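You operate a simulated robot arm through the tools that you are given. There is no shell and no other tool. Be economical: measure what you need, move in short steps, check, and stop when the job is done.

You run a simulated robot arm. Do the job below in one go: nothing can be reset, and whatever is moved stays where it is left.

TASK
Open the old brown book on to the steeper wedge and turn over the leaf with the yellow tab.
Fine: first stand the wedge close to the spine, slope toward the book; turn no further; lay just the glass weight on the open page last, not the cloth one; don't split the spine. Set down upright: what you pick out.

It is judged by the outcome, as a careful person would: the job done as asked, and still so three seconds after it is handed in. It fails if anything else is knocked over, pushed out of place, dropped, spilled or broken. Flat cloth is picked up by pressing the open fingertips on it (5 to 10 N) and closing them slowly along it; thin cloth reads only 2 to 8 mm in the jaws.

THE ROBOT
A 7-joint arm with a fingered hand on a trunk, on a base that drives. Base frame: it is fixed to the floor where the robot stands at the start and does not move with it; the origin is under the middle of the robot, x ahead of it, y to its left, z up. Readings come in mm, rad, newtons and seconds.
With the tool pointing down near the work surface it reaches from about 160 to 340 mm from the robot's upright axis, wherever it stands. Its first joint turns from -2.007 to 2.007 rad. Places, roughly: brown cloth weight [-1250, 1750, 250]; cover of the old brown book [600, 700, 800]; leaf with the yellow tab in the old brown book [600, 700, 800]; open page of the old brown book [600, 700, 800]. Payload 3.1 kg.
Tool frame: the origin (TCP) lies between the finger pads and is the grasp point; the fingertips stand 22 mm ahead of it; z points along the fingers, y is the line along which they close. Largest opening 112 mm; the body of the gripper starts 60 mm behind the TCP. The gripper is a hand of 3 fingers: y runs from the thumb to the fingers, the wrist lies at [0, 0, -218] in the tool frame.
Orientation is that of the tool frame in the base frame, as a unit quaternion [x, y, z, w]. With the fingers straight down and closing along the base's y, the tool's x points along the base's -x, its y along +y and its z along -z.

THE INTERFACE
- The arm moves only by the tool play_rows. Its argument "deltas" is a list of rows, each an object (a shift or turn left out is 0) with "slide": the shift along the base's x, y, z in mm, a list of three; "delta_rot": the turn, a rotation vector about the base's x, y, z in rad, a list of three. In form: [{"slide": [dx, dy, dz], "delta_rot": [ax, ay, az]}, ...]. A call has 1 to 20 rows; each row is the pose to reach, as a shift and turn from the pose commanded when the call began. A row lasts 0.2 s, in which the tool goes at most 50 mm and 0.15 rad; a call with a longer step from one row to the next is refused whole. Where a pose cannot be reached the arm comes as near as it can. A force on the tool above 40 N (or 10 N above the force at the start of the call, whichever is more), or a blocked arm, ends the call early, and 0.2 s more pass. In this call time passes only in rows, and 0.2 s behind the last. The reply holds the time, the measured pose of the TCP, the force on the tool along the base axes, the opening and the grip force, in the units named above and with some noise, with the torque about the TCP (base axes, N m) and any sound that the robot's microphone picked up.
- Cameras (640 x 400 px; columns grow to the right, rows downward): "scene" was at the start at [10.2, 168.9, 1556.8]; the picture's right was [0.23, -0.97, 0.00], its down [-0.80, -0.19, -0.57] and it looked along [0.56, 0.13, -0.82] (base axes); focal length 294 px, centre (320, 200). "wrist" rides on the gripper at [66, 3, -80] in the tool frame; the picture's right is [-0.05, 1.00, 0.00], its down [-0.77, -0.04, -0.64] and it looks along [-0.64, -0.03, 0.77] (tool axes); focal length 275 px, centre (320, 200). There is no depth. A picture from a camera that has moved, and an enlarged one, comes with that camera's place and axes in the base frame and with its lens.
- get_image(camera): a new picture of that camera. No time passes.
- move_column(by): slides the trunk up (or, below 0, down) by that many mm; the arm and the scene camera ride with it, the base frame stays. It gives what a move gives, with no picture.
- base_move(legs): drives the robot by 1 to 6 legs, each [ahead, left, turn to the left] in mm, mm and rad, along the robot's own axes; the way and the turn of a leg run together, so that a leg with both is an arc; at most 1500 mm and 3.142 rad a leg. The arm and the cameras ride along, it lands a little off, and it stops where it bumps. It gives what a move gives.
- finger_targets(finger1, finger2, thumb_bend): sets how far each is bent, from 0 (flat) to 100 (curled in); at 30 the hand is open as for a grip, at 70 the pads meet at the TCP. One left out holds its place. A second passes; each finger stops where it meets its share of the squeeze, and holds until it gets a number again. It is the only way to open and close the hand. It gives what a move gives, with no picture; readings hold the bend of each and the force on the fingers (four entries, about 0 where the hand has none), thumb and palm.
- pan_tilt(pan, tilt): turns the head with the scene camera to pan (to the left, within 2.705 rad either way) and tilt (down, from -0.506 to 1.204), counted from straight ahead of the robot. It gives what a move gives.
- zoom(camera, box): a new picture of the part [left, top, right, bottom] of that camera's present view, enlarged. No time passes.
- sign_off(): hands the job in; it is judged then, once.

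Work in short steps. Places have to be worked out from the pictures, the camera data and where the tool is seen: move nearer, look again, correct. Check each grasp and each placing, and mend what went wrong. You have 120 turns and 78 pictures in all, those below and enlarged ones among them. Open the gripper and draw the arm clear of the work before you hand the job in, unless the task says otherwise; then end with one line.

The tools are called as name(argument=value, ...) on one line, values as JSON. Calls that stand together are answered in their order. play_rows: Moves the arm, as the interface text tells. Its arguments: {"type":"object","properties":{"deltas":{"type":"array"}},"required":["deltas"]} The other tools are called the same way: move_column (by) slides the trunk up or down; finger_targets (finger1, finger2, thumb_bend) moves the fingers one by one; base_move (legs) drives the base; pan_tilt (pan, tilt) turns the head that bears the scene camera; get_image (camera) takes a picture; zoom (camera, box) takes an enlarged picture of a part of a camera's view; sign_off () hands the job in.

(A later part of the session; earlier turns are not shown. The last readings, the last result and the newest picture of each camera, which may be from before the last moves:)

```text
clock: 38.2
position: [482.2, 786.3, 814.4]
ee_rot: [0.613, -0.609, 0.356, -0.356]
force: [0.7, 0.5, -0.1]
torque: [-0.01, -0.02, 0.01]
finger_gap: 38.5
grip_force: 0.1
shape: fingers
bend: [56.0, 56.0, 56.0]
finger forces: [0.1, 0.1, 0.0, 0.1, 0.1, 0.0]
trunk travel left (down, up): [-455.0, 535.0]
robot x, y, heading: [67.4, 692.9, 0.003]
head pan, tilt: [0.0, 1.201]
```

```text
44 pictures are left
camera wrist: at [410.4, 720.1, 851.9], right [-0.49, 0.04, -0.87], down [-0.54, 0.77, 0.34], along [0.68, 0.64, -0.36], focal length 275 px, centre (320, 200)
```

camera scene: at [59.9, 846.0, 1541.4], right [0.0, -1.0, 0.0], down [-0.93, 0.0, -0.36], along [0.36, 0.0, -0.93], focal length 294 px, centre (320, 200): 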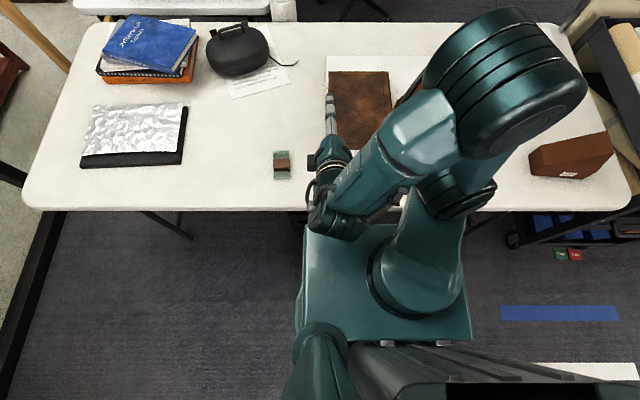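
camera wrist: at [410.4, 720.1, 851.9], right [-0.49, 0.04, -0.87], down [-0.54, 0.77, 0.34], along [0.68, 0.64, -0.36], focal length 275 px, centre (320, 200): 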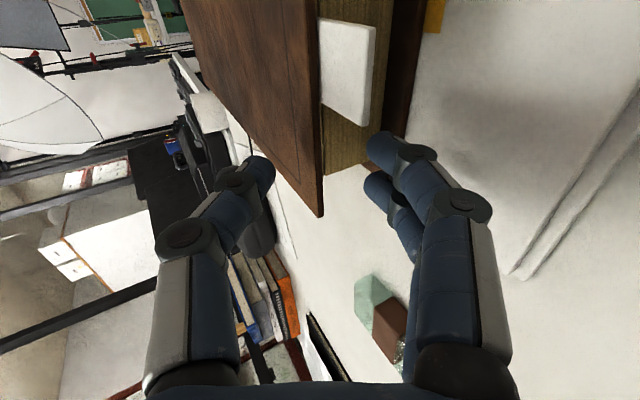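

The edge sits between thumb and fingers and clears the white tab. I shift 3 mm away from the tab and close on the cover.

play_rows(deltas=[{"slide": [0, 3, 0]}])

finger_targets(finger1=68, finger2=68, thumb_bend=68)

get_image(camera="wrist")

```text
clock: 38.6
position: [481.8, 790.2, 814.9]
ee_rot: [0.614, -0.608, 0.356, -0.357]
force: [0.4, 0.1, -0.1]
torque: [0.02, 0.0, -0.01]
finger_gap: 38.8
grip_force: 0.0
shape: fingers
bend: [56.0, 56.0, 56.0]
finger forces: [0.0, 0.1, 0.0, 0.0, 0.1, 0.0]
trunk travel left (down, up): [-455.0, 535.0]
robot x, y, heading: [65.7, 691.3, 0.007]
head pan, tilt: [0.0, 1.201]
```

```text
clock: 39.6
position: [482.0, 789.1, 815.8]
ee_rot: [0.614, -0.608, 0.356, -0.357]
force: [0.5, -0.3, 0.3]
torque: [-0.01, -0.05, -0.01]
finger_gap: 7.3
grip_force: 0.1
shape: fingers
bend: [68.0, 68.0, 68.0]
finger forces: [0.0, 0.0, 0.1, 0.0, 0.1, 0.0]
trunk travel left (down, up): [-455.0, 535.0]
robot x, y, heading: [66.2, 693.3, 0.004]
head pan, tilt: [0.0, 1.201]
```

```text
43 pictures are left
camera wrist: at [409.8, 722.8, 852.7], right [-0.49, 0.04, -0.87], down [-0.54, 0.77, 0.34], along [0.68, 0.64, -0.36], focal length 275 px, centre (320, 200)
```

wrist: 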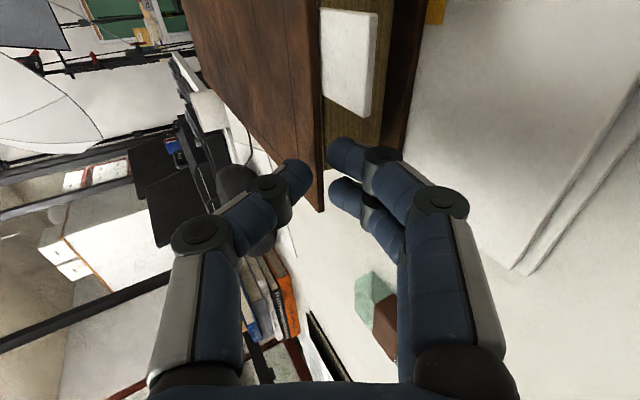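

The tips straddle the cover with no contact yet. I close a bit more.

finger_targets(finger1=74, finger2=74, thumb_bend=74)

```text
clock: 40.6
position: [482.2, 790.7, 815.5]
ee_rot: [0.613, -0.608, 0.356, -0.357]
force: [0.0, -0.3, -0.4]
torque: [0.03, 0.02, 0.02]
finger_gap: 0.0
grip_force: 0.0
shape: fingers
bend: [73.0, 73.0, 73.0]
finger forces: [0.0, 0.0, 0.0, 0.0, 0.1, 0.1]
trunk travel left (down, up): [-455.0, 535.0]
robot x, y, heading: [67.4, 693.2, 0.006]
head pan, tilt: [0.0, 1.201]
```

The fingers closed on nothing, so the edge was not between the tips. I look closely.

zoom(camera="wrist", box=[230, 90, 422, 210])

```text
3.33 times, centred on (326, 150) of wrist
camera zoom: at [409.8, 722.8, 852.7], right [-0.49, 0.04, -0.87], down [-0.54, 0.77, 0.34], along [0.68, 0.64, -0.36], focal length 918 px, centre (300, 367)
```

zoom: 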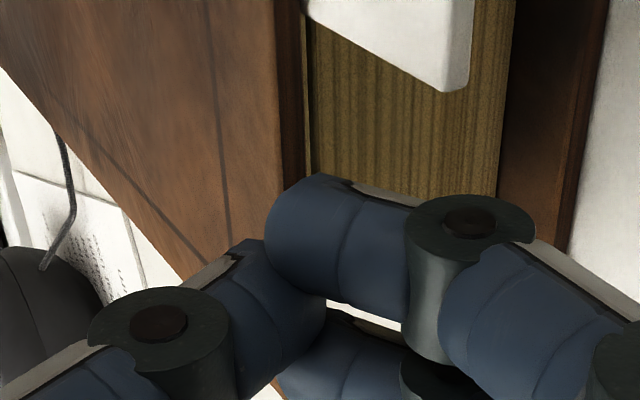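

The edge is about 10–12 mm further in (x≈503). I reopen slightly, advance 13 mm and close again.

finger_targets(finger1=60, finger2=60, thumb_bend=60)

play_rows(deltas=[{"slide": [5, 0, 0]}, {"slide": [9, 0, 0]}, {"slide": [13, 0, 0]}])

finger_targets(finger1=74, finger2=74, thumb_bend=74)

zoom(camera="wrist", box=[230, 90, 422, 210])

```text
clock: 41.6
position: [480.9, 789.5, 815.2]
ee_rot: [0.614, -0.608, 0.356, -0.356]
force: [-0.6, -0.2, 0.0]
torque: [-0.01, -0.01, 0.0]
finger_gap: 26.4
grip_force: 0.0
shape: fingers
bend: [60.0, 60.0, 60.0]
finger forces: [0.0, 0.0, 0.0, 0.0, 0.0, 0.0]
trunk travel left (down, up): [-455.0, 535.0]
robot x, y, heading: [63.5, 691.7, 0.007]
head pan, tilt: [0.0, 1.201]
```

```text
clock: 42.4
position: [495.5, 791.0, 815.6]
ee_rot: [0.613, -0.609, 0.357, -0.356]
force: [-0.1, -0.9, 0.5]
torque: [0.01, -0.03, 0.02]
finger_gap: 26.4
grip_force: 0.1
shape: fingers
bend: [60.0, 60.0, 60.0]
finger forces: [0.0, 0.0, 0.1, 0.1, 0.0, 0.1]
trunk travel left (down, up): [-455.0, 535.0]
robot x, y, heading: [63.8, 696.8, 0.005]
head pan, tilt: [0.0, 1.201]
```

```text
clock: 43.4
position: [494.5, 789.7, 814.7]
ee_rot: [0.613, -0.608, 0.357, -0.357]
force: [2.0, 0.1, -0.2]
torque: [0.01, -0.07, 0.0]
finger_gap: 4.1
grip_force: 7.7
shape: fingers
bend: [71.0, 71.0, 71.0]
finger forces: [4.1, 3.9, 0.0, 0.1, 7.0, 0.0]
trunk travel left (down, up): [-455.0, 535.0]
robot x, y, heading: [68.9, 694.4, 0.006]
head pan, tilt: [0.0, 1.201]
```

```text
3.33 times, centred on (326, 150) of wrist
camera zoom: at [423.5, 723.4, 852.1], right [-0.49, 0.04, -0.87], down [-0.54, 0.77, 0.34], along [0.68, 0.64, -0.36], focal length 918 px, centre (300, 367)
```

zoom: 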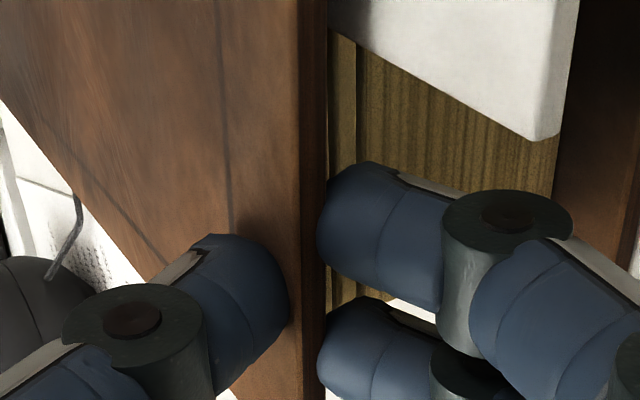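

Gripped: gap 4.1 mm, 7.7 N, with the cover edge between thumb and fingers. I firm the grip and begin the arc about the spine hinge (y≈617, z≈805), 0.42 rad first.

finger_targets(finger1=78, finger2=78, thumb_bend=78)

play_rows(deltas=[{"slide": [0, -1, 12], "delta_rot": [0.07, 0, 0]}, {"slide": [0, -3.1, 24], "delta_rot": [0.14, 0, 0]}, {"slide": [0, -6, 36], "delta_rot": [0.21, 0, 0]}, {"slide": [0, -9.5, 47.4], "delta_rot": [0.28, 0, 0]}, {"slide": [0, -14, 58.7], "delta_rot": [0.35, 0, 0]}, {"slide": [0, -19.1, 69.7], "delta_rot": [0.42, 0, 0]}])

get_image(camera="wrist")

```text
clock: 44.4
position: [496.1, 789.8, 814.5]
ee_rot: [0.613, -0.609, 0.357, -0.356]
force: [4.4, -0.5, 0.4]
torque: [-0.01, -0.11, -0.04]
finger_gap: 3.5
grip_force: 13.7
shape: fingers
bend: [73.0, 73.0, 72.0]
finger forces: [6.8, 6.6, 0.0, 0.0, 13.2, 0.0]
trunk travel left (down, up): [-455.0, 535.0]
robot x, y, heading: [65.1, 693.2, 0.004]
head pan, tilt: [0.0, 1.201]
```

```text
clock: 45.8
position: [494.9, 771.7, 884.6]
ee_rot: [-0.526, 0.669, -0.221, 0.476]
force: [5.1, -3.4, -0.6]
torque: [-0.01, -0.1, -0.1]
finger_gap: 3.9
grip_force: 12.3
shape: fingers
bend: [73.0, 74.0, 72.0]
finger forces: [6.7, 6.1, 0.0, 0.0, 12.8, 0.2]
trunk travel left (down, up): [-455.0, 535.0]
robot x, y, heading: [66.1, 690.1, -0.0]
head pan, tilt: [0.0, 1.201]
```

```text
40 pictures are left
camera wrist: at [423.5, 694.7, 890.2], right [-0.49, 0.39, -0.78], down [-0.54, 0.56, 0.63], along [0.68, 0.73, -0.07], focal length 275 px, centre (320, 200)
```

wrist: 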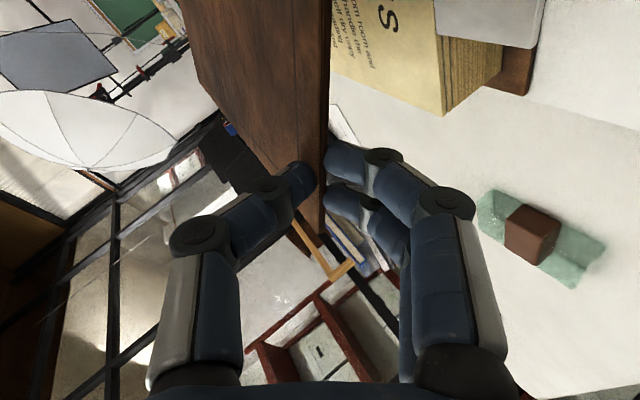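

The cover follows and the grip holds. I continue the arc to 1.12 rad.

play_rows(deltas=[{"slide": [0, -6, 10.5], "delta_rot": [0.07, 0, 0]}, {"slide": [0, -12.6, 20.7], "delta_rot": [0.14, 0, 0]}, {"slide": [0, -20, 30.3], "delta_rot": [0.21, 0, 0]}, {"slide": [0, -28, 39.4], "delta_rot": [0.28, 0, 0]}, {"slide": [0, -36.7, 47.9], "delta_rot": [0.35, 0, 0]}, {"slide": [0, -45.9, 55.8], "delta_rot": [0.42, 0, 0]}, {"slide": [0, -55.6, 63], "delta_rot": [0.49, 0, 0]}, {"slide": [0, -65.8, 69.5], "delta_rot": [0.56, 0, 0]}, {"slide": [0, -76.5, 75.3], "delta_rot": [0.63, 0, 0]}, {"slide": [0, -87.5, 80.4], "delta_rot": [0.7, 0, 0]}])

get_image(camera="wrist")

```text
clock: 48.0
position: [481.2, 738.8, 948.9]
ee_rot: [-0.326, 0.708, 0.018, 0.627]
force: [2.8, -1.5, 0.7]
torque: [0.01, 0.05, -0.07]
finger_gap: 0.0
grip_force: 9.6
shape: fingers
bend: [75.0, 75.0, 73.0]
finger forces: [5.8, 4.9, 0.1, 0.0, 8.4, 0.0]
out of reach, approached as far as the arm can: row 7, 8, 9, 10
trunk travel left (down, up): [-455.0, 535.0]
robot x, y, heading: [67.3, 694.9, 0.002]
head pan, tilt: [0.0, 1.201]
```

```text
39 pictures are left
camera wrist: at [409.4, 676.8, 904.3], right [-0.48, 0.81, -0.34], down [-0.54, 0.04, 0.84], along [0.69, 0.59, 0.42], focal length 275 px, centre (320, 200)
```

wrist: 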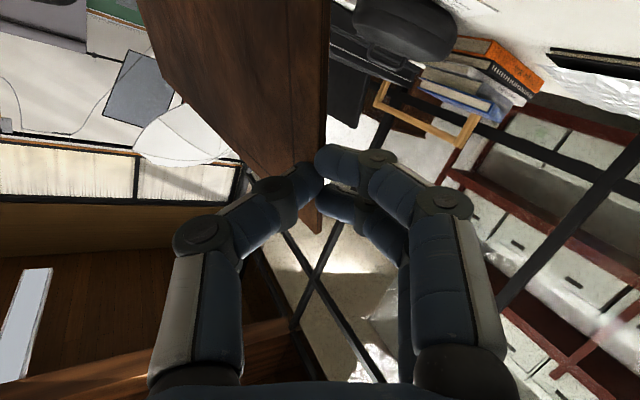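

The arm fell short in y and pulled back in x, so the grip is marginal. I check the cover's state from the head camera.

pan_tilt(pan=0.0, tilt=0.95)

get_image(camera="scene")

```text
clock: 48.8
position: [481.4, 739.8, 948.0]
ee_rot: [-0.326, 0.708, 0.016, 0.627]
force: [3.1, -2.5, 0.8]
torque: [0.0, 0.11, -0.09]
finger_gap: 0.0
grip_force: 9.5
shape: fingers
bend: [75.0, 75.0, 73.0]
finger forces: [6.0, 4.7, 0.0, 0.1, 8.4, 0.1]
trunk travel left (down, up): [-455.0, 535.0]
robot x, y, heading: [63.7, 693.2, 0.001]
head pan, tilt: [0.0, 0.949]
```

```text
38 pictures are left
camera scene: at [78.3, 844.8, 1312.6], right [0.0, -1.0, 0.0], down [-0.81, 0.0, -0.58], along [0.58, 0.0, -0.81], focal length 294 px, centre (320, 200)
```

scene: 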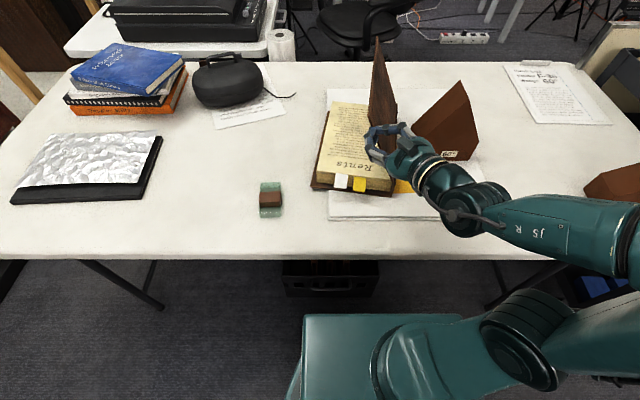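

The cover is held well up, near 60–70°. I zoom on the grip to see whether the tips still straddle the edge.

zoom(camera="wrist", box=[240, 110, 400, 250])

zoom(camera="scene", box=[300, 30, 492, 210])

```text
2.86 times, centred on (320, 180) of wrist
camera zoom: at [409.5, 677.2, 904.5], right [-0.48, 0.81, -0.34], down [-0.54, 0.04, 0.84], along [0.69, 0.59, 0.42], focal length 786 px, centre (320, 257)
```

zoom: 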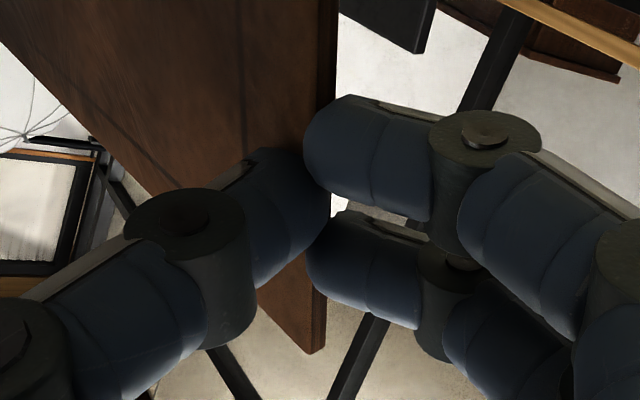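

```text
2.22 times, centred on (396, 120) of scene
camera zoom: at [78.3, 844.8, 1312.6], right [0.0, -1.0, 0.0], down [-0.81, 0.0, -0.58], along [0.58, 0.0, -0.81], focal length 654 px, centre (151, 378)
```

zoom: 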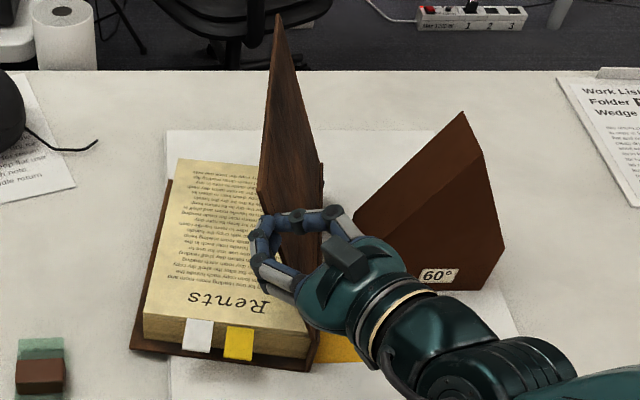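

The tips still straddle the edge, but barely. I loosen them to a small cage (about 7 mm) and move back onto the reachable part of the arc with 14 mm more overlap in x.

finger_targets(finger1=70, finger2=70, thumb_bend=69)

play_rows(deltas=[{"slide": [5, -4, -3], "delta_rot": [-0.08, 0, 0]}, {"slide": [10, -9, -6], "delta_rot": [-0.16, 0, 0]}, {"slide": [14, -14, -9], "delta_rot": [-0.24, 0, 0]}])

get_image(camera="wrist")

```text
clock: 49.8
position: [480.2, 739.6, 950.3]
ee_rot: [-0.327, 0.706, 0.017, 0.627]
force: [-2.2, 0.9, 0.6]
torque: [0.07, -0.02, 0.07]
finger_gap: 4.5
grip_force: 1.7
shape: fingers
bend: [69.0, 70.0, 69.0]
finger forces: [1.5, 1.5, 0.0, 0.0, 0.1, 0.1]
trunk travel left (down, up): [-455.0, 535.0]
robot x, y, heading: [66.8, 693.4, 0.002]
head pan, tilt: [0.0, 0.949]
```

```text
clock: 50.6
position: [496.1, 724.7, 939.1]
ee_rot: [-0.404, 0.702, -0.064, 0.583]
force: [-6.4, 3.2, 2.4]
torque: [0.06, 0.03, 0.09]
finger_gap: 5.7
grip_force: 3.5
shape: fingers
bend: [69.0, 70.0, 69.0]
finger forces: [4.6, 2.1, 0.0, 0.0, 0.1, 0.0]
trunk travel left (down, up): [-455.0, 535.0]
robot x, y, heading: [62.9, 693.1, 0.0]
head pan, tilt: [0.0, 0.949]
```

```text
35 pictures are left
camera wrist: at [425.2, 653.1, 911.5], right [-0.49, 0.69, -0.52], down [-0.54, 0.23, 0.81], along [0.68, 0.68, 0.26], focal length 275 px, centre (320, 200)
```

wrist: 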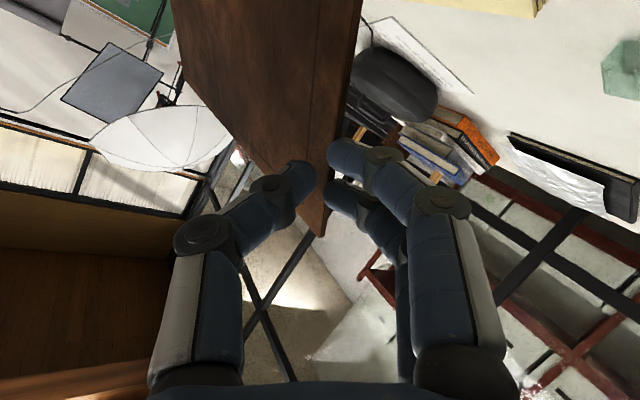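

The fingers again hold the cover with good overlap. Since the arm is at its lateral limit, I'll keep the cover loosely caged and strafe the base to the right in small steps, turning the hand in between.

finger_targets(finger1=67, finger2=67, thumb_bend=66)

base_move(legs=[[8, -45, 0]])

play_rows(deltas=[{"slide": [0, 0, 3], "delta_rot": [0.07, 0, 0]}, {"slide": [0, 0, 7], "delta_rot": [0.14, 0, 0]}, {"slide": [0, 0, 10], "delta_rot": [0.22, 0, 0]}])

get_image(camera="wrist")

```text
clock: 51.6
position: [497.2, 724.7, 940.3]
ee_rot: [-0.403, 0.702, -0.063, 0.584]
force: [-2.5, 0.7, 0.0]
torque: [0.03, 0.0, 0.06]
finger_gap: 12.2
grip_force: 1.3
shape: fingers
bend: [66.0, 67.0, 66.0]
finger forces: [2.3, 0.6, 0.1, 0.1, 0.0, 0.0]
trunk travel left (down, up): [-455.0, 535.0]
robot x, y, heading: [68.2, 692.7, 0.004]
head pan, tilt: [0.0, 0.949]
```

```text
clock: 52.5
position: [504.5, 678.6, 940.2]
ee_rot: [-0.403, 0.702, -0.063, 0.584]
force: [-2.1, 0.1, -0.5]
torque: [0.0, 0.03, 0.03]
finger_gap: 11.9
grip_force: 0.9
shape: fingers
bend: [66.0, 67.0, 66.0]
finger forces: [2.2, 0.3, 0.1, 0.0, 0.1, 0.0]
trunk travel left (down, up): [-455.0, 535.0]
robot x, y, heading: [71.6, 645.5, 0.001]
head pan, tilt: [0.0, 0.949]
```

```text
clock: 53.3
position: [499.6, 699.2, 947.9]
ee_rot: [-0.336, 0.706, 0.012, 0.624]
force: [-0.3, 0.8, 0.7]
torque: [0.05, 0.0, 0.02]
finger_gap: 10.4
grip_force: 0.1
shape: fingers
bend: [67.0, 67.0, 66.0]
finger forces: [0.0, 0.0, 0.0, 0.0, 0.0, 0.1]
out of reach, approached as far as the arm can: row 1, 2, 3
trunk travel left (down, up): [-455.0, 535.0]
robot x, y, heading: [74.2, 651.1, 0.002]
head pan, tilt: [0.0, 0.949]
```

```text
34 pictures are left
camera wrist: at [427.4, 636.0, 904.4], right [-0.49, 0.8, -0.36], down [-0.54, 0.05, 0.84], along [0.69, 0.6, 0.41], focal length 275 px, centre (320, 200)
```

wrist: 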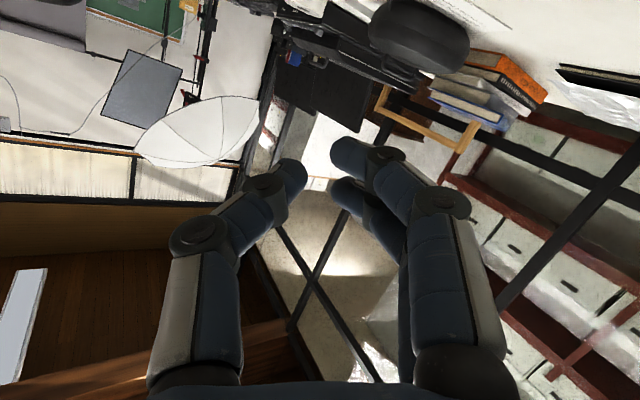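

The cover is no longer between the fingers. I check where it went.

get_image(camera="scene")

```text
33 pictures are left
camera scene: at [85.1, 800.6, 1312.6], right [0.0, -1.0, 0.0], down [-0.81, 0.0, -0.58], along [0.58, 0.0, -0.81], focal length 294 px, centre (320, 200)
```

scene: 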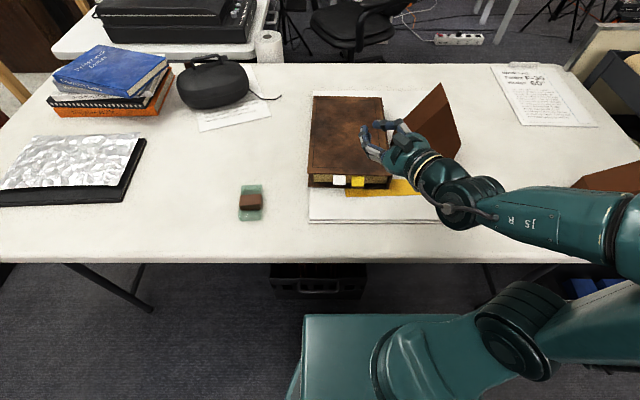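

The cover fell closed again; the book and wedge look undisturbed. The base strafes carried it well and the arm at its limit lost it, so I will re-grip, lift with the arm, then carry it over with base moves in a wider cage. First I return to the start pose.

base_move(legs=[[-8, 42, 0]])

play_rows(deltas=[{"slide": [-8, 8, 0], "delta_rot": [-0.137, 0, 0]}, {"slide": [-20, 18, 0], "delta_rot": [-0.274, 0, 0]}, {"slide": [-35, 28, 0], "delta_rot": [-0.41, 0, 0]}, {"slide": [-52, 38, 0], "delta_rot": [-0.547, 0, 0]}, {"slide": [-60, 49, -10], "delta_rot": [-0.684, 0, 0]}, {"slide": [-60, 49, -20], "delta_rot": [-0.82, 0, 0]}, {"slide": [-60, 49, -40], "delta_rot": [-0.957, 0, 0]}, {"slide": [-60, 49, -60], "delta_rot": [-1.094, 0, 0]}, {"slide": [-60, 49, -85], "delta_rot": [-1.094, 0, 0]}])

finger_targets(finger1=58, finger2=58, thumb_bend=58)

get_image(camera="wrist")

```text
clock: 54.1
position: [491.0, 741.3, 947.5]
ee_rot: [-0.337, 0.705, 0.013, 0.624]
force: [-0.3, 0.8, 0.2]
torque: [-0.03, -0.01, -0.02]
finger_gap: 10.6
grip_force: 0.0
shape: fingers
bend: [67.0, 67.0, 66.0]
finger forces: [0.0, 0.0, 0.0, 0.1, 0.0, 0.1]
trunk travel left (down, up): [-455.0, 535.0]
robot x, y, heading: [63.6, 691.3, 0.003]
head pan, tilt: [0.0, 0.949]
```

```text
clock: 56.1
position: [429.7, 791.6, 862.2]
ee_rot: [0.611, -0.609, 0.357, -0.357]
force: [-0.6, 0.9, 0.0]
torque: [-0.01, 0.01, 0.0]
finger_gap: 10.4
grip_force: 0.0
shape: fingers
bend: [67.0, 67.0, 66.0]
finger forces: [0.1, 0.0, 0.1, 0.0, 0.0, 0.0]
trunk travel left (down, up): [-455.0, 535.0]
robot x, y, heading: [66.0, 687.9, 0.002]
head pan, tilt: [0.0, 0.949]
```

```text
clock: 57.1
position: [430.4, 792.1, 863.5]
ee_rot: [0.611, -0.61, 0.356, -0.358]
force: [0.5, 0.3, 0.0]
torque: [-0.04, -0.01, -0.03]
finger_gap: 34.7
grip_force: 0.1
shape: fingers
bend: [57.0, 57.0, 57.0]
finger forces: [0.0, 0.1, 0.0, 0.1, 0.0, 0.0]
trunk travel left (down, up): [-455.0, 535.0]
robot x, y, heading: [60.1, 689.9, 0.002]
head pan, tilt: [0.0, 0.949]
```

```text
32 pictures are left
camera wrist: at [358.2, 724.8, 898.9], right [-0.49, 0.05, -0.87], down [-0.54, 0.77, 0.34], along [0.69, 0.64, -0.35], focal length 275 px, centre (320, 200)
```

wrist: 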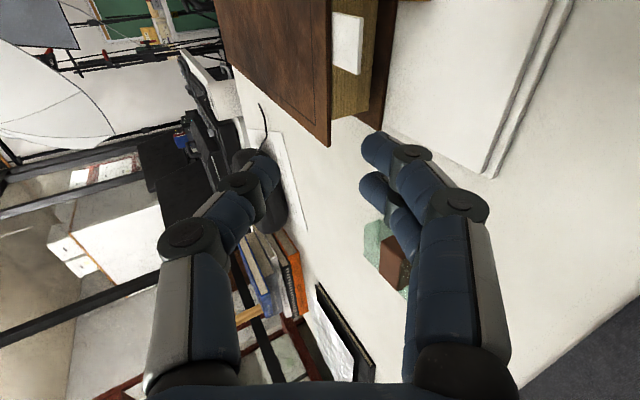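

The pose is restored. I go down to z≈815, advance to x≈495 as before and grip the cover edge.

play_rows(deltas=[{"slide": [0, -1, -25]}, {"slide": [0, -2, -48]}, {"slide": [20, -2, -48]}, {"slide": [40, -2, -48]}, {"slide": [55, -2, -48]}, {"slide": [65, -2, -48]}])

finger_targets(finger1=78, finger2=78, thumb_bend=78)

```text
clock: 58.5
position: [495.2, 788.9, 814.5]
ee_rot: [0.611, -0.609, 0.356, -0.359]
force: [-0.8, -0.6, 0.4]
torque: [-0.02, 0.01, -0.01]
finger_gap: 34.8
grip_force: 0.1
shape: fingers
bend: [57.0, 57.0, 57.0]
finger forces: [0.0, 0.0, 0.0, 0.0, 0.0, 0.0]
trunk travel left (down, up): [-455.0, 535.0]
robot x, y, heading: [62.8, 688.5, 0.004]
head pan, tilt: [0.0, 0.949]
```

```text
clock: 59.5
position: [495.7, 790.2, 815.0]
ee_rot: [0.611, -0.609, 0.356, -0.358]
force: [0.1, 0.6, 0.4]
torque: [-0.02, -0.01, 0.0]
finger_gap: 0.1
grip_force: 0.0
shape: fingers
bend: [76.0, 76.0, 75.0]
finger forces: [0.0, 0.0, 0.0, 0.0, 0.0, 0.0]
trunk travel left (down, up): [-455.0, 535.0]
robot x, y, heading: [67.0, 690.2, -0.001]
head pan, tilt: [0.0, 0.949]
```

The fingers closed empty this time. I look.

zoom(camera="wrist", box=[230, 90, 422, 210])

zoom(camera="scene", box=[260, 80, 452, 220])

```text
3.33 times, centred on (326, 150) of wrist
camera zoom: at [423.9, 723.1, 850.9], right [-0.49, 0.05, -0.87], down [-0.54, 0.77, 0.34], along [0.69, 0.64, -0.35], focal length 918 px, centre (300, 367)
```

zoom: 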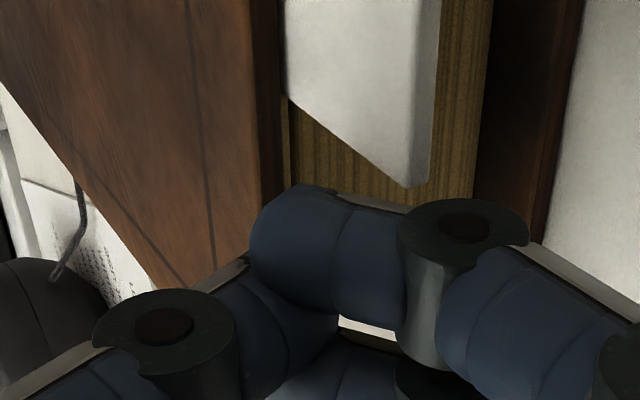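

```text
2.86 times, centred on (356, 150) of scene
camera zoom: at [77.1, 842.1, 1312.6], right [0.0, -1.0, 0.0], down [-0.81, 0.0, -0.58], along [0.58, 0.0, -0.81], focal length 841 px, centre (217, 343)
```

zoom: 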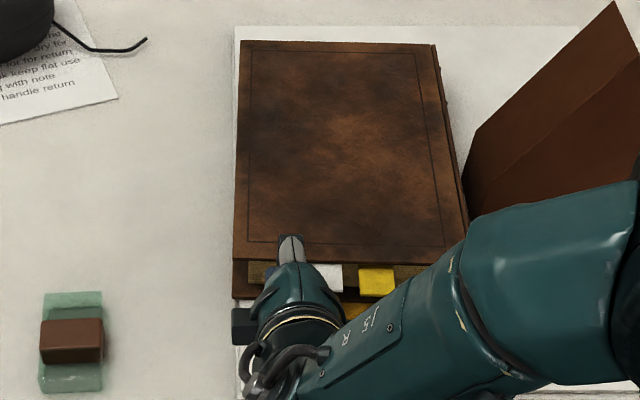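

The book has been dragged: its fore edge now reads y≈829 at the near end and ≈819 at the far end, and it moved about +17 mm in x. It was pulled while the arm was out of reach. Before trying again I rehearse the whole arc in free air in front of the book, with the base further right.

finger_targets(finger1=58, finger2=58, thumb_bend=58)

play_rows(deltas=[{"slide": [-20, 0, 0]}, {"slide": [-40, 0, 0]}, {"slide": [-60, 0, 10]}, {"slide": [-60, 0, 40]}])

base_move(legs=[[15, -90, 0]])

play_rows(deltas=[{"slide": [0, 30, 0]}, {"slide": [0, 60, 0]}, {"slide": [0, 92, 0]}, {"slide": [0, 92, -20]}, {"slide": [0, 92, -40]}])

play_rows(deltas=[{"slide": [0, -3.1, 24], "delta_rot": [0.14, 0, 0]}, {"slide": [0, -9.5, 47.4], "delta_rot": [0.28, 0, 0]}, {"slide": [0, -19.1, 69.7], "delta_rot": [0.42, 0, 0]}, {"slide": [0, -31.7, 90.4], "delta_rot": [0.56, 0, 0]}, {"slide": [0, -47.1, 109.1], "delta_rot": [0.7, 0, 0]}, {"slide": [0, -65, 125.5], "delta_rot": [0.84, 0, 0]}, {"slide": [0, -84.9, 139.2], "delta_rot": [0.98, 0, 0]}, {"slide": [0, -106.6, 150.1], "delta_rot": [1.12, 0, 0]}, {"slide": [0, -129.6, 157.8], "delta_rot": [1.26, 0, 0]}, {"slide": [0, -153.4, 162.2], "delta_rot": [1.4, 0, 0]}, {"slide": [0, -177.7, 163.2], "delta_rot": [1.54, 0, 0]}, {"slide": [0, -201.8, 160.9], "delta_rot": [1.68, 0, 0]}, {"slide": [0, -225.4, 155.2], "delta_rot": [1.82, 0, 0]}, {"slide": [0, -247.9, 146.3], "delta_rot": [1.96, 0, 0]}, {"slide": [0, -267.5, 135.2], "delta_rot": [2.09, 0, 0]}])

```text
clock: 60.5
position: [496.0, 789.6, 814.6]
ee_rot: [0.611, -0.61, 0.356, -0.358]
force: [0.2, -0.3, 0.1]
torque: [0.01, -0.03, -0.01]
finger_gap: 34.6
grip_force: 0.0
shape: fingers
bend: [57.0, 57.0, 57.0]
finger forces: [0.0, 0.1, 0.0, 0.0, 0.0, 0.0]
trunk travel left (down, up): [-455.0, 535.0]
robot x, y, heading: [70.5, 690.5, -0.003]
head pan, tilt: [0.0, 0.949]
```

```text
clock: 61.5
position: [437.1, 787.4, 855.6]
ee_rot: [0.611, -0.609, 0.356, -0.358]
force: [-0.5, -0.1, 0.0]
torque: [0.0, 0.01, 0.01]
finger_gap: 34.7
grip_force: 0.1
shape: fingers
bend: [57.0, 57.0, 57.0]
finger forces: [0.1, 0.0, 0.0, 0.0, 0.1, 0.1]
trunk travel left (down, up): [-455.0, 535.0]
robot x, y, heading: [64.1, 688.1, 0.002]
head pan, tilt: [0.0, 0.949]
```

```text
clock: 62.7
position: [452.6, 698.0, 854.6]
ee_rot: [0.61, -0.61, 0.357, -0.359]
force: [-1.3, -0.2, 0.4]
torque: [0.0, 0.01, -0.03]
finger_gap: 34.7
grip_force: 0.0
shape: fingers
bend: [57.0, 57.0, 57.0]
finger forces: [0.0, 0.0, 0.1, 0.0, 0.0, 0.0]
trunk travel left (down, up): [-455.0, 535.0]
robot x, y, heading: [79.8, 600.4, 0.001]
head pan, tilt: [0.0, 0.949]
```

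```text
clock: 63.9
position: [451.7, 791.0, 811.2]
ee_rot: [0.612, -0.609, 0.356, -0.358]
force: [-0.5, 0.1, 0.4]
torque: [0.03, -0.02, 0.0]
finger_gap: 35.0
grip_force: 0.1
shape: fingers
bend: [57.0, 57.0, 57.0]
finger forces: [0.0, 0.0, 0.1, 0.0, 0.0, 0.1]
trunk travel left (down, up): [-455.0, 535.0]
robot x, y, heading: [74.7, 600.6, 0.001]
head pan, tilt: [0.0, 0.949]
```

```text
clock: 67.1
position: [469.1, 645.8, 1048.4]
ee_rot: [0.013, 0.615, 0.342, 0.71]
force: [0.3, -0.9, -0.1]
torque: [-0.02, -0.01, -0.02]
finger_gap: 34.9
grip_force: 0.0
shape: fingers
bend: [57.0, 57.0, 57.0]
finger forces: [0.0, 0.0, 0.0, 0.0, 0.0, 0.0]
out of reach, approached as far as the arm can: row 10, 11, 12, 13, 14, 15
trunk travel left (down, up): [-455.0, 535.0]
robot x, y, heading: [82.0, 603.1, 0.0]
head pan, tilt: [0.0, 0.949]
```

With the base at y≈600 the arc is reachable up to about 1.26 rad, nearly vertical; from there a base strafe can carry the caged cover over. I check the actual position of the book and wedge now.

zoom(camera="scene", box=[180, 60, 436, 220])

```text
2.50 times, centred on (308, 140) of scene
camera zoom: at [92.5, 752.4, 1312.6], right [0.0, -1.0, 0.0], down [-0.81, 0.0, -0.58], along [0.58, 0.0, -0.81], focal length 736 px, centre (350, 350)
```

zoom: 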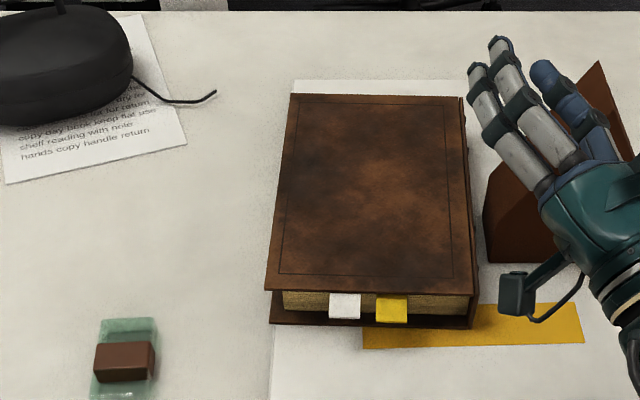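

Measured now: spine y≈644 near and 625 far, fore edge 829/819, so the book is turned about 0.05 rad and leaves a 20 mm gap to the wedge. I'll nudge its near fore edge back with the side of the closed fingers. First I unroll the hand and come round to the fore-edge side.

play_rows(deltas=[{"slide": [-10, 5, 0], "delta_rot": [-0.14, 0, 0]}, {"slide": [-20, 10, 0], "delta_rot": [-0.28, 0, 0]}, {"slide": [-30, 20, 0], "delta_rot": [-0.42, 0, 0]}, {"slide": [-35, 35, -5], "delta_rot": [-0.56, 0, 0]}, {"slide": [-35, 50, -10], "delta_rot": [-0.7, 0, 0]}, {"slide": [-35, 65, -20], "delta_rot": [-0.84, 0, 0]}, {"slide": [-35, 80, -35], "delta_rot": [-0.98, 0, 0]}, {"slide": [-35, 95, -50], "delta_rot": [-1.12, 0, 0]}, {"slide": [-35, 110, -70], "delta_rot": [-1.26, 0, 0]}, {"slide": [-35, 125, -90], "delta_rot": [-1.4, 0, 0]}, {"slide": [-35, 135, -110], "delta_rot": [-1.54, 0, 0]}, {"slide": [-35, 144, -130], "delta_rot": [-1.68, 0, 0]}, {"slide": [-35, 144, -150], "delta_rot": [-1.82, 0, 0]}, {"slide": [-35, 144, -170], "delta_rot": [-1.96, 0, 0]}, {"slide": [-35, 144, -190], "delta_rot": [-2.095, 0, 0]}])

finger_targets(finger1=70, finger2=70, thumb_bend=70)

base_move(legs=[[0, 85, 0]])

```text
clock: 70.3
position: [426.5, 788.4, 858.7]
ee_rot: [0.612, -0.609, 0.359, -0.355]
force: [0.0, 0.7, 0.0]
torque: [0.01, 0.02, 0.01]
finger_gap: 34.9
grip_force: 0.1
shape: fingers
bend: [57.0, 57.0, 57.0]
finger forces: [0.1, 0.1, 0.1, 0.0, 0.0, 0.0]
out of reach, approached as far as the arm can: row 1, 2, 3, 4, 5, 6, 7, 8, 9
trunk travel left (down, up): [-455.0, 535.0]
robot x, y, heading: [81.3, 597.9, -0.001]
head pan, tilt: [0.0, 0.949]
```

```text
clock: 71.3
position: [426.9, 788.3, 857.9]
ee_rot: [0.612, -0.609, 0.358, -0.357]
force: [-0.1, 0.1, -0.1]
torque: [0.01, 0.01, -0.01]
finger_gap: 2.6
grip_force: 0.0
shape: fingers
bend: [70.0, 70.0, 70.0]
finger forces: [0.1, 0.0, 0.0, 0.0, 0.0, 0.0]
trunk travel left (down, up): [-455.0, 535.0]
robot x, y, heading: [81.1, 599.3, 0.001]
head pan, tilt: [0.0, 0.949]
```

```text
clock: 72.3
position: [425.3, 875.3, 858.3]
ee_rot: [0.613, -0.607, 0.358, -0.357]
force: [-0.3, -0.3, 0.0]
torque: [0.06, 0.0, -0.01]
finger_gap: 2.6
grip_force: 0.0
shape: fingers
bend: [70.0, 70.0, 70.0]
finger forces: [0.0, 0.0, 0.0, 0.0, 0.0, 0.1]
trunk travel left (down, up): [-455.0, 535.0]
robot x, y, heading: [79.4, 685.2, 0.004]
head pan, tilt: [0.0, 0.949]
```

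I lower beside the fore edge and advance along it, staying clear of both the book and the glass weight.

play_rows(deltas=[{"slide": [15, 0, -25]}, {"slide": [30, 0, -50]}, {"slide": [50, 0, -71]}, {"slide": [75, 0, -71]}, {"slide": [100, 0, -71]}, {"slide": [118, 0, -71]}])

get_image(camera="scene")

```text
clock: 73.7
position: [543.3, 874.3, 787.6]
ee_rot: [0.612, -0.609, 0.357, -0.356]
force: [0.2, -0.6, -0.6]
torque: [0.01, -0.02, 0.01]
finger_gap: 2.7
grip_force: 0.0
shape: fingers
bend: [70.0, 70.0, 70.0]
finger forces: [0.1, 0.0, 0.0, 0.0, 0.1, 0.0]
trunk travel left (down, up): [-455.0, 535.0]
robot x, y, heading: [76.9, 685.9, 0.001]
head pan, tilt: [0.0, 0.949]
```

```text
28 pictures are left
camera scene: at [92.1, 838.4, 1312.6], right [0.0, -1.0, 0.0], down [-0.81, 0.0, -0.58], along [0.58, 0.0, -0.81], focal length 294 px, centre (320, 200)
```

scene: 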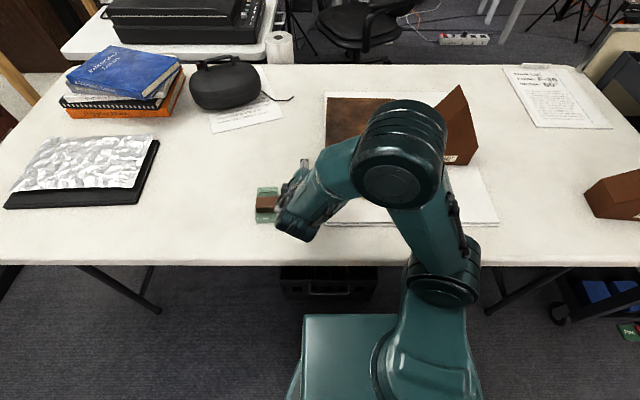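

The hand is beside the fore edge. I push gently toward the spine.

play_rows(deltas=[{"slide": [0, -8, 0]}, {"slide": [0, -16, 0]}, {"slide": [0, -21, 0]}, {"slide": [0, -25, 0]}, {"slide": [0, -29, 0]}, {"slide": [0, -32, 0]}, {"slide": [0, -35, 0]}, {"slide": [0, -37, 0]}])

get_image(camera="wrist")

```text
clock: 75.5
position: [543.4, 837.6, 788.1]
ee_rot: [0.613, -0.608, 0.357, -0.356]
force: [0.4, 2.6, -0.7]
torque: [-0.01, 0.02, 0.05]
finger_gap: 2.9
grip_force: 0.8
shape: fingers
bend: [70.0, 70.0, 70.0]
finger forces: [0.0, 0.0, 0.1, 0.0, 2.1, 0.0]
trunk travel left (down, up): [-455.0, 535.0]
robot x, y, heading: [79.7, 688.4, -0.0]
head pan, tilt: [0.0, 0.949]
```

```text
27 pictures are left
camera wrist: at [472.2, 770.8, 824.0], right [-0.49, 0.04, -0.87], down [-0.54, 0.77, 0.34], along [0.68, 0.64, -0.35], focal length 275 px, centre (320, 200)
```

wrist: 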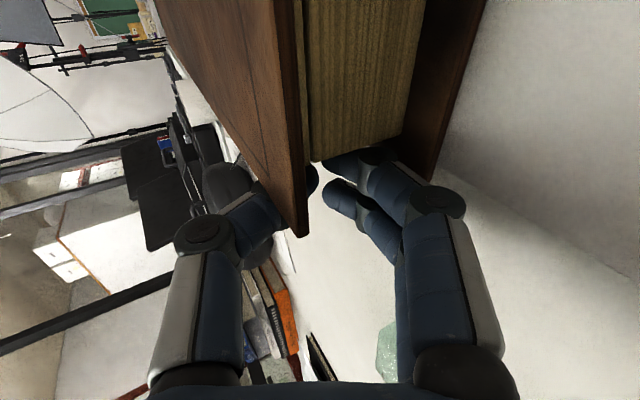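

The thumb is just touching the cover edge (2.6 N) with the fingers below it. I push about 14 mm further.

play_rows(deltas=[{"slide": [0, -3, 0]}, {"slide": [0, -6, 0]}, {"slide": [0, -9, 0]}, {"slide": [0, -12, 0]}, {"slide": [0, -14, 0]}])

get_image(camera="scene")

```text
clock: 76.7
position: [543.9, 824.9, 784.7]
ee_rot: [0.612, -0.609, 0.358, -0.357]
force: [-1.5, 7.1, 1.7]
torque: [-0.15, -0.01, 0.04]
finger_gap: 2.5
grip_force: 3.2
shape: fingers
bend: [70.0, 70.0, 70.0]
finger forces: [0.0, 0.0, 0.0, 0.1, 6.8, 0.1]
trunk travel left (down, up): [-455.0, 535.0]
robot x, y, heading: [79.6, 687.5, 0.003]
head pan, tilt: [0.0, 0.949]
```

```text
26 pictures are left
camera scene: at [91.4, 839.6, 1312.5], right [0.0, -1.0, 0.0], down [-0.81, 0.0, -0.58], along [0.58, 0.0, -0.81], focal length 294 px, centre (320, 200)
```

scene: 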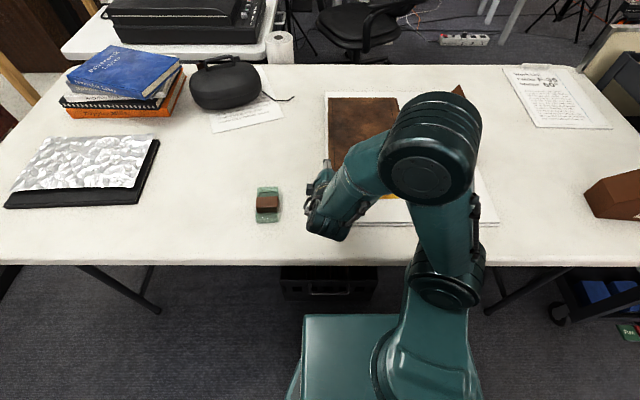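

I back away, withdraw in front of the book and move the base to y≈595 for the lift, then re-measure.

play_rows(deltas=[{"slide": [0, 12, 0]}, {"slide": [0, 28, 0]}, {"slide": [-30, 32, 0]}, {"slide": [-60, 32, 0]}, {"slide": [-90, 32, 0]}, {"slide": [-110, 32, 25]}, {"slide": [-110, 20, 60]}])

base_move(legs=[[0, -90, 0]])

zoom(camera="scene", box=[180, 60, 436, 220])

```text
clock: 78.3
position: [433.2, 841.8, 847.6]
ee_rot: [0.612, -0.608, 0.358, -0.357]
force: [0.8, 0.0, 0.0]
torque: [-0.01, -0.02, 0.01]
finger_gap: 2.2
grip_force: 0.1
shape: fingers
bend: [70.0, 70.0, 70.0]
finger forces: [0.0, 0.1, 0.0, 0.0, 0.0, 0.1]
trunk travel left (down, up): [-455.0, 535.0]
robot x, y, heading: [74.9, 686.2, 0.003]
head pan, tilt: [0.0, 0.949]
```

```text
clock: 79.5
position: [433.6, 750.9, 845.8]
ee_rot: [0.612, -0.609, 0.358, -0.356]
force: [0.3, -0.1, 0.2]
torque: [0.03, 0.03, -0.02]
finger_gap: 2.5
grip_force: 0.1
shape: fingers
bend: [70.0, 70.0, 70.0]
finger forces: [0.0, 0.0, 0.0, 0.1, 0.1, 0.0]
trunk travel left (down, up): [-455.0, 535.0]
robot x, y, heading: [74.8, 593.3, -0.001]
head pan, tilt: [0.0, 0.949]
```

```text
2.50 times, centred on (308, 140) of scene
camera zoom: at [92.4, 746.4, 1312.8], right [0.0, -1.0, 0.0], down [-0.81, 0.0, -0.58], along [0.58, 0.0, -0.81], focal length 736 px, centre (350, 350)
```

zoom: 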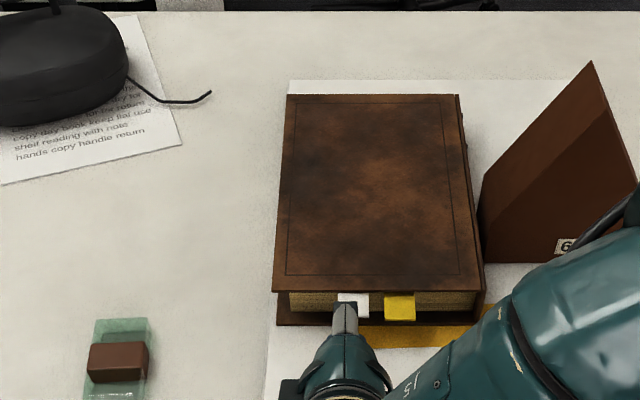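

The book is square again (spine y≈623–629, fore edge 816, near edge x≈519), with the wedge about 10 mm from the spine. I drive ahead 50 mm, bring the hand in front of the edge and open it to straddle.

finger_targets(finger1=59, finger2=59, thumb_bend=59)

play_rows(deltas=[{"slide": [-20, 25, 5]}, {"slide": [-30, 50, 5]}, {"slide": [-30, 68, 0]}])

base_move(legs=[[50, -25, 0]])

get_image(camera="wrist")

```text
clock: 80.5
position: [435.3, 752.0, 846.3]
ee_rot: [0.611, -0.61, 0.358, -0.356]
force: [-0.2, 0.5, 0.1]
torque: [0.01, 0.04, 0.01]
finger_gap: 29.1
grip_force: 0.1
shape: fingers
bend: [59.0, 59.0, 59.0]
finger forces: [0.0, 0.0, 0.0, 0.0, 0.1, 0.1]
trunk travel left (down, up): [-455.0, 535.0]
robot x, y, heading: [76.9, 596.9, 0.0]
head pan, tilt: [0.0, 0.949]
```

```text
clock: 81.2
position: [401.5, 820.0, 845.7]
ee_rot: [0.611, -0.609, 0.358, -0.357]
force: [0.8, 0.2, 0.2]
torque: [-0.01, -0.03, 0.0]
finger_gap: 29.4
grip_force: 0.0
shape: fingers
bend: [59.0, 59.0, 59.0]
finger forces: [0.0, 0.0, 0.0, 0.0, 0.1, 0.0]
trunk travel left (down, up): [-455.0, 535.0]
robot x, y, heading: [79.3, 594.3, 0.003]
head pan, tilt: [0.0, 0.949]
```

```text
clock: 82.2
position: [453.6, 794.4, 845.2]
ee_rot: [0.612, -0.609, 0.357, -0.356]
force: [0.7, -0.5, 0.4]
torque: [-0.04, 0.02, 0.04]
finger_gap: 29.3
grip_force: 0.2
shape: fingers
bend: [59.0, 59.0, 59.0]
finger forces: [0.0, 0.0, 0.1, 0.1, 0.0, 0.1]
trunk travel left (down, up): [-455.0, 535.0]
robot x, y, heading: [128.7, 572.0, -0.001]
head pan, tilt: [0.0, 0.949]
```

```text
24 pictures are left
camera wrist: at [380.8, 727.5, 881.8], right [-0.49, 0.04, -0.87], down [-0.54, 0.77, 0.34], along [0.69, 0.64, -0.35], focal length 275 px, centre (320, 200)
```

wrist: 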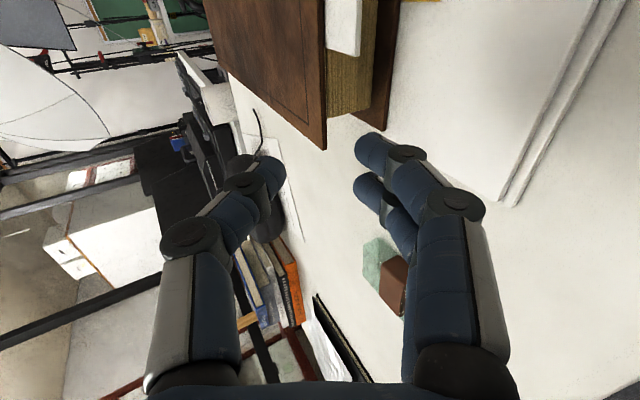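

The corner is exactly where computed. I descend and advance to x≈513, then close on the cover.

play_rows(deltas=[{"slide": [0, -2, -15]}, {"slide": [5, -3, -30]}, {"slide": [20, -3, -30]}, {"slide": [35, -3, -30]}, {"slide": [48, -3, -30]}, {"slide": [59, -3, -30]}])

finger_targets(finger1=80, finger2=80, thumb_bend=80)

```text
clock: 83.6
position: [512.1, 791.8, 814.9]
ee_rot: [0.611, -0.609, 0.358, -0.356]
force: [0.0, -0.7, 0.1]
torque: [0.02, 0.0, 0.02]
finger_gap: 29.4
grip_force: 0.1
shape: fingers
bend: [59.0, 59.0, 59.0]
finger forces: [0.0, 0.0, 0.0, 0.0, 0.0, 0.0]
trunk travel left (down, up): [-455.0, 535.0]
robot x, y, heading: [131.3, 568.4, 0.002]
head pan, tilt: [0.0, 0.949]
```

```text
clock: 84.6
position: [512.5, 791.8, 814.3]
ee_rot: [0.612, -0.608, 0.358, -0.357]
force: [3.2, -0.1, -0.1]
torque: [0.01, -0.11, -0.05]
finger_gap: 3.4
grip_force: 13.7
shape: fingers
bend: [75.0, 75.0, 72.0]
finger forces: [6.4, 6.2, 0.0, 0.0, 14.8, 0.0]
trunk travel left (down, up): [-455.0, 535.0]
robot x, y, heading: [126.2, 571.0, -0.001]
head pan, tilt: [0.0, 0.949]
```

Gripped at 13.7 N. I lift along the arc to 0.98 rad.

play_rows(deltas=[{"slide": [0, -1.1, 11.5], "delta_rot": [0.07, 0, 0]}, {"slide": [0, -3, 22.9], "delta_rot": [0.14, 0, 0]}, {"slide": [0, -5.7, 34.2], "delta_rot": [0.21, 0, 0]}, {"slide": [0, -9.2, 45.2], "delta_rot": [0.28, 0, 0]}, {"slide": [0, -13.4, 56], "delta_rot": [0.35, 0, 0]}, {"slide": [0, -18.4, 66.4], "delta_rot": [0.42, 0, 0]}, {"slide": [0, -24.1, 76.5], "delta_rot": [0.49, 0, 0]}, {"slide": [0, -30.5, 86.1], "delta_rot": [0.56, 0, 0]}, {"slide": [0, -37.6, 95.3], "delta_rot": [0.63, 0, 0]}, {"slide": [0, -45.2, 103.9], "delta_rot": [0.7, 0, 0]}, {"slide": [0, -53.5, 112], "delta_rot": [0.77, 0, 0]}, {"slide": [0, -62.3, 119.5], "delta_rot": [0.84, 0, 0]}, {"slide": [0, -71.6, 126.4], "delta_rot": [0.91, 0, 0]}, {"slide": [0, -81.4, 132.6], "delta_rot": [0.98, 0, 0]}])

```text
clock: 87.6
position: [511.2, 710.4, 947.7]
ee_rot: [-0.371, 0.706, -0.029, 0.603]
force: [-5.9, 0.1, 0.0]
torque: [0.0, 0.09, 0.05]
finger_gap: 0.0
grip_force: 17.2
shape: fingers
bend: [77.0, 77.0, 73.0]
finger forces: [12.1, 12.4, 0.0, 0.0, 10.6, 0.1]
trunk travel left (down, up): [-455.0, 535.0]
robot x, y, heading: [132.3, 567.5, -0.001]
head pan, tilt: [0.0, 0.949]
```

The pose is as commanded, but the tips seem to be squeezing off the edge. I loosen to a small cage and push 14 mm deeper in x (the cover is clear of the pages now).

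finger_targets(finger1=69, finger2=69, thumb_bend=67)

play_rows(deltas=[{"slide": [5, 0, 0]}, {"slide": [10, 0, 0]}, {"slide": [15, 0, 0]}])

get_image(camera="wrist")

```text
clock: 88.6
position: [511.6, 710.5, 948.6]
ee_rot: [-0.371, 0.706, -0.029, 0.603]
force: [-3.7, 0.3, 0.1]
torque: [-0.03, 0.07, 0.07]
finger_gap: 7.4
grip_force: 2.2
shape: fingers
bend: [69.0, 69.0, 67.0]
finger forces: [2.3, 2.4, 0.0, 0.0, 0.0, 0.0]
trunk travel left (down, up): [-455.0, 535.0]
robot x, y, heading: [128.3, 571.5, 0.002]
head pan, tilt: [0.0, 0.949]
```

```text
clock: 89.4
position: [525.1, 710.5, 948.1]
ee_rot: [-0.372, 0.706, -0.03, 0.602]
force: [-6.9, 0.6, -0.3]
torque: [-0.03, 0.06, 0.1]
finger_gap: 8.1
grip_force: 3.4
shape: fingers
bend: [69.0, 69.0, 67.0]
finger forces: [3.4, 3.6, 0.1, 0.0, 0.0, 0.0]
trunk travel left (down, up): [-455.0, 535.0]
robot x, y, heading: [131.6, 567.8, 0.002]
head pan, tilt: [0.0, 0.949]
```

```text
23 pictures are left
camera wrist: at [453.6, 642.1, 913.2], right [-0.49, 0.75, -0.45], down [-0.54, 0.15, 0.83], along [0.69, 0.65, 0.33], focal length 275 px, centre (320, 200)
```

wrist: 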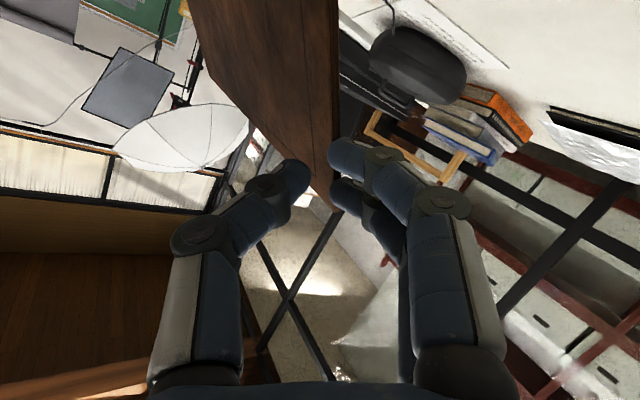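

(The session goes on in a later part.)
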